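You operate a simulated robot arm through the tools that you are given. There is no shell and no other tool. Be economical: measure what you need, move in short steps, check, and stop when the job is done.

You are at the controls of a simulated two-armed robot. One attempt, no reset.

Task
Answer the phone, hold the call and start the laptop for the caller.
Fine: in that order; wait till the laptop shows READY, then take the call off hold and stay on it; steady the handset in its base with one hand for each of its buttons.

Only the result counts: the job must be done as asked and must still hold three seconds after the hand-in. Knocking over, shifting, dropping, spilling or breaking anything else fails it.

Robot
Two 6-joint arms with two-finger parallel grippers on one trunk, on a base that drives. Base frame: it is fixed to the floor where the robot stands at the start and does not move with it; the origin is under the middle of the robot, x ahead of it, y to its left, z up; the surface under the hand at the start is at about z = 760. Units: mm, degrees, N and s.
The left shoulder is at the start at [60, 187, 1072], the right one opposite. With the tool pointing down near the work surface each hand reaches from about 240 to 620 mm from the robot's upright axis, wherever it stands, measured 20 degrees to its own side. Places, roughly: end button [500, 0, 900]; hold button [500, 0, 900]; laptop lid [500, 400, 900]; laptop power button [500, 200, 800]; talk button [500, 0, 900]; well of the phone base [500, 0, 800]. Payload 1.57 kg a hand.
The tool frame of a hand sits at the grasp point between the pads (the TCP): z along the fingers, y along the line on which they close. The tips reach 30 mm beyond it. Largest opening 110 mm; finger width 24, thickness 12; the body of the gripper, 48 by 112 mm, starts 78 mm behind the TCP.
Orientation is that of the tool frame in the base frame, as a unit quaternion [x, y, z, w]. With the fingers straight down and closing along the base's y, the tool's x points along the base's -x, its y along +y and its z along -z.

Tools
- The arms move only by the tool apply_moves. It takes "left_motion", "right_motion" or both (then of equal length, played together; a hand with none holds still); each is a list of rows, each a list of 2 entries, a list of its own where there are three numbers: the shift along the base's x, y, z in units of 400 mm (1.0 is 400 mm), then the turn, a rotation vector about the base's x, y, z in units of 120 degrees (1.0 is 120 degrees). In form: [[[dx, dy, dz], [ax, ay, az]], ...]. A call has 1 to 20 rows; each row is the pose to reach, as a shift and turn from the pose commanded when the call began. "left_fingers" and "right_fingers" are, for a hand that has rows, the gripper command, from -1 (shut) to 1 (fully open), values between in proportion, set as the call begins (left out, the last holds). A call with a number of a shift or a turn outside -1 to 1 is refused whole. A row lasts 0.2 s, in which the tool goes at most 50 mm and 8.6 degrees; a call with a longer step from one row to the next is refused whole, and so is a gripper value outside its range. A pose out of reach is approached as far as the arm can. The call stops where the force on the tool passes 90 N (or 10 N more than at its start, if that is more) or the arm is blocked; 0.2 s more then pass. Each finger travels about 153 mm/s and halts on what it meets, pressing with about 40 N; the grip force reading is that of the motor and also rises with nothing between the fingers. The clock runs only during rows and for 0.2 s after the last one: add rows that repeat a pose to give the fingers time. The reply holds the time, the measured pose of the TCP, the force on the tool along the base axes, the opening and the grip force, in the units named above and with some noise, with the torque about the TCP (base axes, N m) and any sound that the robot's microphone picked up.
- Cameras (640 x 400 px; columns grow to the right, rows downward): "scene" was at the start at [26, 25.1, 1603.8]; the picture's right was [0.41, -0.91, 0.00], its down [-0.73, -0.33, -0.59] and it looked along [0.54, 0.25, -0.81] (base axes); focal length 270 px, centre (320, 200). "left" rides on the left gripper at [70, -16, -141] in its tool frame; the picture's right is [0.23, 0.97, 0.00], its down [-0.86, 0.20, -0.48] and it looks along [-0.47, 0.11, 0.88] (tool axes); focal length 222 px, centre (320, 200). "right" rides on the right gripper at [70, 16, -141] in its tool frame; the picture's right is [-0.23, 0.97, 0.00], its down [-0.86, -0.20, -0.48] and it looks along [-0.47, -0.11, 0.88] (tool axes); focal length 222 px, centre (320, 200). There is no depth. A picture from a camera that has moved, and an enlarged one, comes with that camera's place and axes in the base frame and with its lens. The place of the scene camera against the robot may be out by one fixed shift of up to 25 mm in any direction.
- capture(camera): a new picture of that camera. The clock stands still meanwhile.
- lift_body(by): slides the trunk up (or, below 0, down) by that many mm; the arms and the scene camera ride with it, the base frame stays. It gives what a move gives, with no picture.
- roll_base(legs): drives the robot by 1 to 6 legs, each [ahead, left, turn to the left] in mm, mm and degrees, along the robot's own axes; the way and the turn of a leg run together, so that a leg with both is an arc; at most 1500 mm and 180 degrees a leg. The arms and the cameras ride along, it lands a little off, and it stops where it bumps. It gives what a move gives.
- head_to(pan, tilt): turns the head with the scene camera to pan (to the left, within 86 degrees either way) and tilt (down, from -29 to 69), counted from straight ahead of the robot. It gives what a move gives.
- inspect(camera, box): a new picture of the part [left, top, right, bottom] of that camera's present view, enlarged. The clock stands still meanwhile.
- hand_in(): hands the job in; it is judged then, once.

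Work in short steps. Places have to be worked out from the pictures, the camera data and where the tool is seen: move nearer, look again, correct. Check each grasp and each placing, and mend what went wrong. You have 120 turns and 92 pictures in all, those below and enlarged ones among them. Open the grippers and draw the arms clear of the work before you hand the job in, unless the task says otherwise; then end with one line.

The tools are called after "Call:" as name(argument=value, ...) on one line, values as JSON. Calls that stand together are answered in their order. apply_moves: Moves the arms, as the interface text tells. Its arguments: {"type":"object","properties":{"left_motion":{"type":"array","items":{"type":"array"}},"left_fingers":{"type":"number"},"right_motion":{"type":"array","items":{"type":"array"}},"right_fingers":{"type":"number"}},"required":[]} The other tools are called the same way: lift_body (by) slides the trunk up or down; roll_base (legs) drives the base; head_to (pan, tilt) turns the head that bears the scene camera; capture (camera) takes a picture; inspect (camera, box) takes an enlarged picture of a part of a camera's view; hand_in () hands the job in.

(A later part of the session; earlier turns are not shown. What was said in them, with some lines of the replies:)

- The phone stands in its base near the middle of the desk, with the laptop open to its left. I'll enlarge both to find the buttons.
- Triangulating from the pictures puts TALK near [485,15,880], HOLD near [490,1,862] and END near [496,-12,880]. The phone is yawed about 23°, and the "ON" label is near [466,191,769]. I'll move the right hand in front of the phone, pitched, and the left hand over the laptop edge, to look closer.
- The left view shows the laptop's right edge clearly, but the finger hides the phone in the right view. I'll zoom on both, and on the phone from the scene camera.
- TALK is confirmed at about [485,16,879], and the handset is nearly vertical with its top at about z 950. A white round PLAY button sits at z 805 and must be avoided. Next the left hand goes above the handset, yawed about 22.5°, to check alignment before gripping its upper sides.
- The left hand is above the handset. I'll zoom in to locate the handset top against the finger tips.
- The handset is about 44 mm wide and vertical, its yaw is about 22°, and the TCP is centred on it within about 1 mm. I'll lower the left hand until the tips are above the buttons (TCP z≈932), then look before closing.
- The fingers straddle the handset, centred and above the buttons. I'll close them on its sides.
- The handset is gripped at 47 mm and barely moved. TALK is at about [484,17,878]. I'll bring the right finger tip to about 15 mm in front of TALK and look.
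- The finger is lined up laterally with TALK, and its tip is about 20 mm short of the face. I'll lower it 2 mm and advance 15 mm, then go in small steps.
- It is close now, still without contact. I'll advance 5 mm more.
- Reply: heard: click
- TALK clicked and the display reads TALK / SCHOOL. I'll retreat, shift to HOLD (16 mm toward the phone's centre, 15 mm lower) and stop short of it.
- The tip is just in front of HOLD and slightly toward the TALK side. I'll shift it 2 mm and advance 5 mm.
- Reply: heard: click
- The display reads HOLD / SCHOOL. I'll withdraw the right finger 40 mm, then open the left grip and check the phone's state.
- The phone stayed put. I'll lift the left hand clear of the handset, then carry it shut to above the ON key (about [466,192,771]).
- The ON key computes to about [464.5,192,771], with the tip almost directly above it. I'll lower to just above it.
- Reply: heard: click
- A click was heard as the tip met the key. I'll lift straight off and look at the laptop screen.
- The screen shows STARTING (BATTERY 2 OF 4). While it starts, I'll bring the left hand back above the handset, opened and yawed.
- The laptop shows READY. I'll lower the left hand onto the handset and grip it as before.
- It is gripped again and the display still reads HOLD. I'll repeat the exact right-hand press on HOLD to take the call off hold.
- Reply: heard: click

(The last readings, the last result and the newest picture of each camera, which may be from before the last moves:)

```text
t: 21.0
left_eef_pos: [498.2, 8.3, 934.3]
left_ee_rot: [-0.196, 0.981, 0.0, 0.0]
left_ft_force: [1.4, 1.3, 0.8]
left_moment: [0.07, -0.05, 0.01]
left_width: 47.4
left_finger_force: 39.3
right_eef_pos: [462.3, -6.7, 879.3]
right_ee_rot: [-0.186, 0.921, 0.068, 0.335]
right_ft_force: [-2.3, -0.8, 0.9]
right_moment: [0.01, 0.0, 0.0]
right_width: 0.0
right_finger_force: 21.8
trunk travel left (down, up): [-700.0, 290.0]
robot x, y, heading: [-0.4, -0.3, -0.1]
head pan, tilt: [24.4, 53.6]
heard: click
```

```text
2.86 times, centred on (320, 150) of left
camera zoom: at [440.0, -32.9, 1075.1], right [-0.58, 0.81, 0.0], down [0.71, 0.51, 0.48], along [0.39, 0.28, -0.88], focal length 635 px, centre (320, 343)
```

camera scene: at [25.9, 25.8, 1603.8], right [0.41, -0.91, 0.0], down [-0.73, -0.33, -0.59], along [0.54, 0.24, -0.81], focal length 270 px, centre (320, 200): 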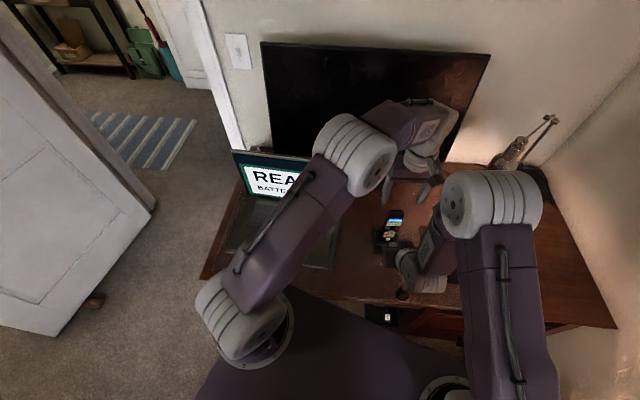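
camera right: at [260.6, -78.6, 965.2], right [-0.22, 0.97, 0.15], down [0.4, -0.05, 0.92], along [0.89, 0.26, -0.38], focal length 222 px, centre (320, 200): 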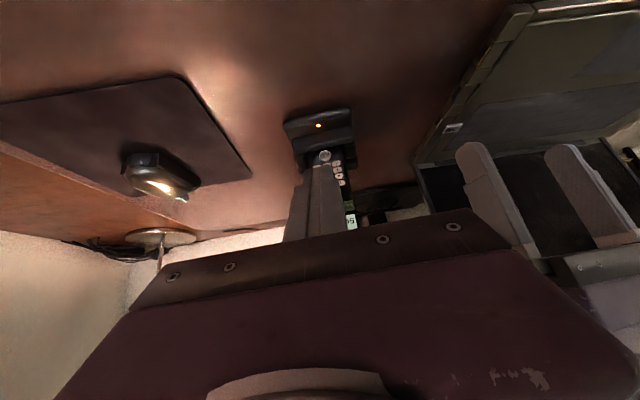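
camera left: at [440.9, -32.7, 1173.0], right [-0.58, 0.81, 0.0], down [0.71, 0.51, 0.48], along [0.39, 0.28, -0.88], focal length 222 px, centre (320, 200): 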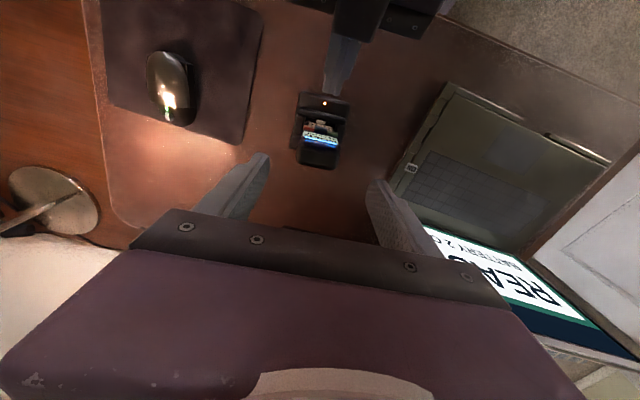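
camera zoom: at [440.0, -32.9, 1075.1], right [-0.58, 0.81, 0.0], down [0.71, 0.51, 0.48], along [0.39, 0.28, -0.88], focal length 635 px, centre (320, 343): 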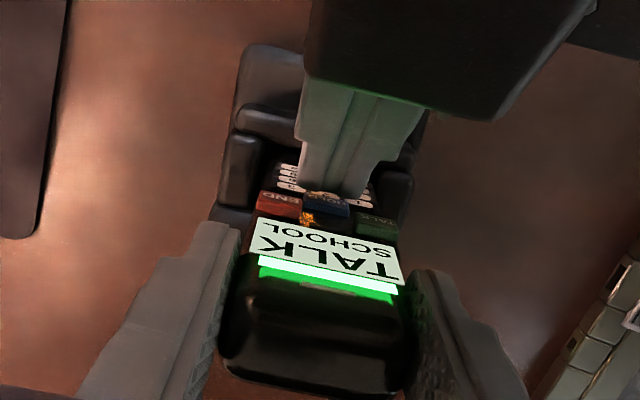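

The call is back to TALK. I'll withdraw the right hand, then open the left grip.

Call:
apply_moves(right_motion=[[[-0.046, -0.019, 0], [0, 0, 0]], [[-0.0925, -0.038, 0], [0, 0, 0]], [[-0.14, -0.08, 0.05], [0, 0, 0]], [[-0.16, -0.16, 0.12], [0, 0, 0]], [[-0.16, -0.25, 0.18], [0, 0, 0]]])

Call:
apply_moves(left_motion=[[[0, 0, 0], [0, 0, 0]], [[0, 0, 0], [0, 0, 0]], [[0, 0, 0], [0, 0, 0]]], left_fingers=0.5)

Call:
apply_moves(left_motion=[[[0, 0, 0.07], [0, 0, 0]], [[0, 0, 0.15], [0, 0, 0]], [[0, 0, 0.24], [0, 0, 0]], [[-0.03, 0.08, 0.3], [0, 0, 0]], [[-0.08, 0.17, 0.35], [0, 0, 0]], [[-0.13, 0.27, 0.4], [0, 0, 0]], [[-0.18, 0.37, 0.4], [0, 0, 0]]])

Call:
capture(camera="scene")

Call:
inspect(camera="scene", box=[340, 190, 450, 265])

Call:
capture(camera="left")

```text
t: 22.2
left_eef_pos: [497.8, 7.4, 934.1]
left_ee_rot: [-0.195, 0.981, 0.001, 0.001]
left_ft_force: [-0.4, -0.5, 1.2]
left_moment: [0.01, -0.01, -0.01]
left_width: 47.6
left_finger_force: 40.5
right_eef_pos: [419.1, -104.0, 950.8]
right_ee_rot: [-0.186, 0.921, 0.069, 0.335]
right_ft_force: [0.0, 1.0, 0.1]
right_moment: [0.01, 0.0, 0.02]
right_width: 0.0
right_finger_force: 21.1
right hand out of reach, approached as far as the arm can: row 4, 5
trunk travel left (down, up): [-700.0, 290.0]
robot x, y, heading: [-1.6, 5.2, -0.2]
head pan, tilt: [24.4, 53.6]
```

```text
t: 23.0
left_eef_pos: [497.7, 9.5, 933.4]
left_ee_rot: [-0.195, 0.981, 0.0, 0.0]
left_ft_force: [0.6, 0.4, 0.2]
left_moment: [0.02, 0.0, 0.0]
left_width: 82.5
left_finger_force: 0.1
right_eef_pos: [420.2, -102.2, 950.2]
right_ee_rot: [-0.185, 0.922, 0.067, 0.335]
right_ft_force: [0.6, 0.4, -0.7]
right_moment: [-0.02, -0.01, 0.0]
right_width: 0.0
right_finger_force: 21.5
trunk travel left (down, up): [-700.0, 290.0]
robot x, y, heading: [-2.9, -0.7, 0.2]
head pan, tilt: [24.4, 53.6]
```

```text
t: 24.6
left_eef_pos: [426.8, 156.7, 1095.0]
left_ee_rot: [-0.195, 0.981, 0.0, 0.001]
left_ft_force: [-0.1, 0.5, -0.2]
left_moment: [-0.06, 0.0, 0.01]
left_width: 82.5
left_finger_force: 0.1
right_eef_pos: [419.4, -102.6, 951.2]
right_ee_rot: [-0.186, 0.921, 0.067, 0.335]
right_ft_force: [-0.8, 0.4, -0.5]
right_moment: [-0.03, -0.01, -0.02]
right_width: 0.1
right_finger_force: 22.1
trunk travel left (down, up): [-700.0, 290.0]
robot x, y, heading: [1.3, -2.4, 0.2]
head pan, tilt: [24.4, 53.6]
```

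```text
57 pictures are left
camera scene: at [24.8, 26.9, 1603.8], right [0.41, -0.91, 0.0], down [-0.73, -0.33, -0.59], along [0.54, 0.24, -0.81], focal length 270 px, centre (320, 200)
```

scene: 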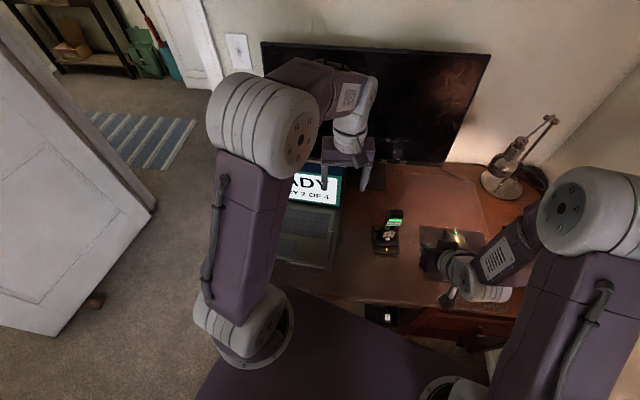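

```text
5.33 times, centred on (395, 228) of scene
camera zoom: at [24.8, 26.9, 1603.8], right [0.41, -0.91, 0.0], down [-0.73, -0.33, -0.59], along [0.54, 0.24, -0.81], focal length 1440 px, centre (-80, 53)
```

zoom: 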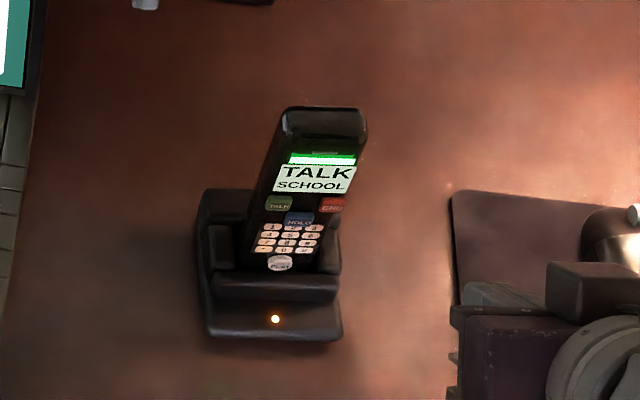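

```text
55 pictures are left
camera left: at [368.3, 115.4, 1235.9], right [-0.58, 0.81, 0.0], down [0.71, 0.51, 0.48], along [0.39, 0.28, -0.88], focal length 222 px, centre (320, 200)
```

left: 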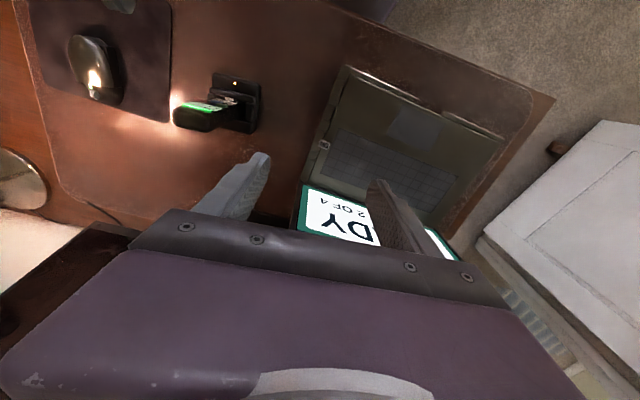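

The display shows TALK / SCHOOL, the laptop shows READY, and the handset sits in its base. I'll raise and open the right hand, and open the left.

Call:
apply_moves(right_motion=[[[0, -0.03, 0.08], [0, 0.05, 0]], [[0, -0.06, 0.16], [0, 0.1, 0]], [[0, -0.06, 0.2], [0, 0.15, 0]], [[0, -0.06, 0.2], [0, 0.15, 0]]], right_fingers=1, left_motion=[[[0, 0, 0], [0, 0, 0]], [[0, 0, 0], [0, 0, 0]], [[0, 0, 0], [0, 0, 0]], [[0, 0, 0], [0, 0, 0]]], left_fingers=1)

Call:
capture(camera="scene")

```text
t: 25.6
left_eef_pos: [429.2, 155.1, 1093.9]
left_ee_rot: [-0.195, 0.981, 0.001, 0.0]
left_ft_force: [-0.3, 0.0, 0.0]
left_moment: [0.01, -0.02, 0.0]
left_width: 109.8
left_finger_force: 0.0
right_eef_pos: [419.5, -128.6, 1029.2]
right_ee_rot: [-0.172, 0.962, 0.096, 0.188]
right_ft_force: [-0.1, -0.8, 0.2]
right_moment: [-0.01, 0.01, 0.02]
right_width: 110.2
right_finger_force: 0.1
right hand out of reach, approached as far as the arm can: row 2, 3
trunk travel left (down, up): [-700.0, 290.0]
robot x, y, heading: [0.7, -1.3, -0.0]
head pan, tilt: [24.4, 53.6]
```

```text
54 pictures are left
camera scene: at [25.1, 25.0, 1603.8], right [0.41, -0.91, 0.0], down [-0.73, -0.33, -0.59], along [0.54, 0.25, -0.8], focal length 270 px, centre (320, 200)
```

scene: 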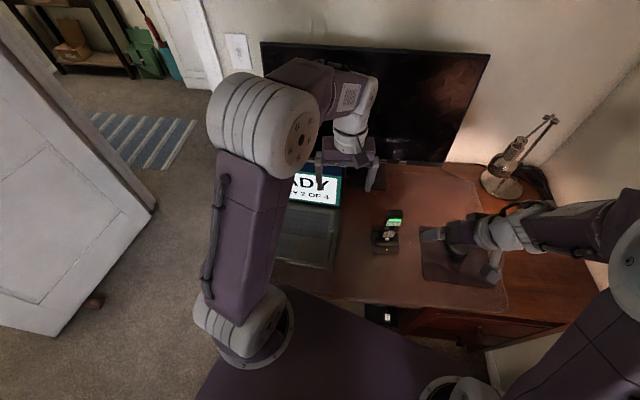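

Both hands are open and clear, the call is live and the laptop shows READY. I'm handing it in.

Call:
hand_in()

```text
The job is handed in.
```

I answered the phone, put the call on hold and started the laptop. Once it showed READY I took the call off hold. At hand-in the display read TALK / SCHOOL, with the handset in its base and both hands open and clear.
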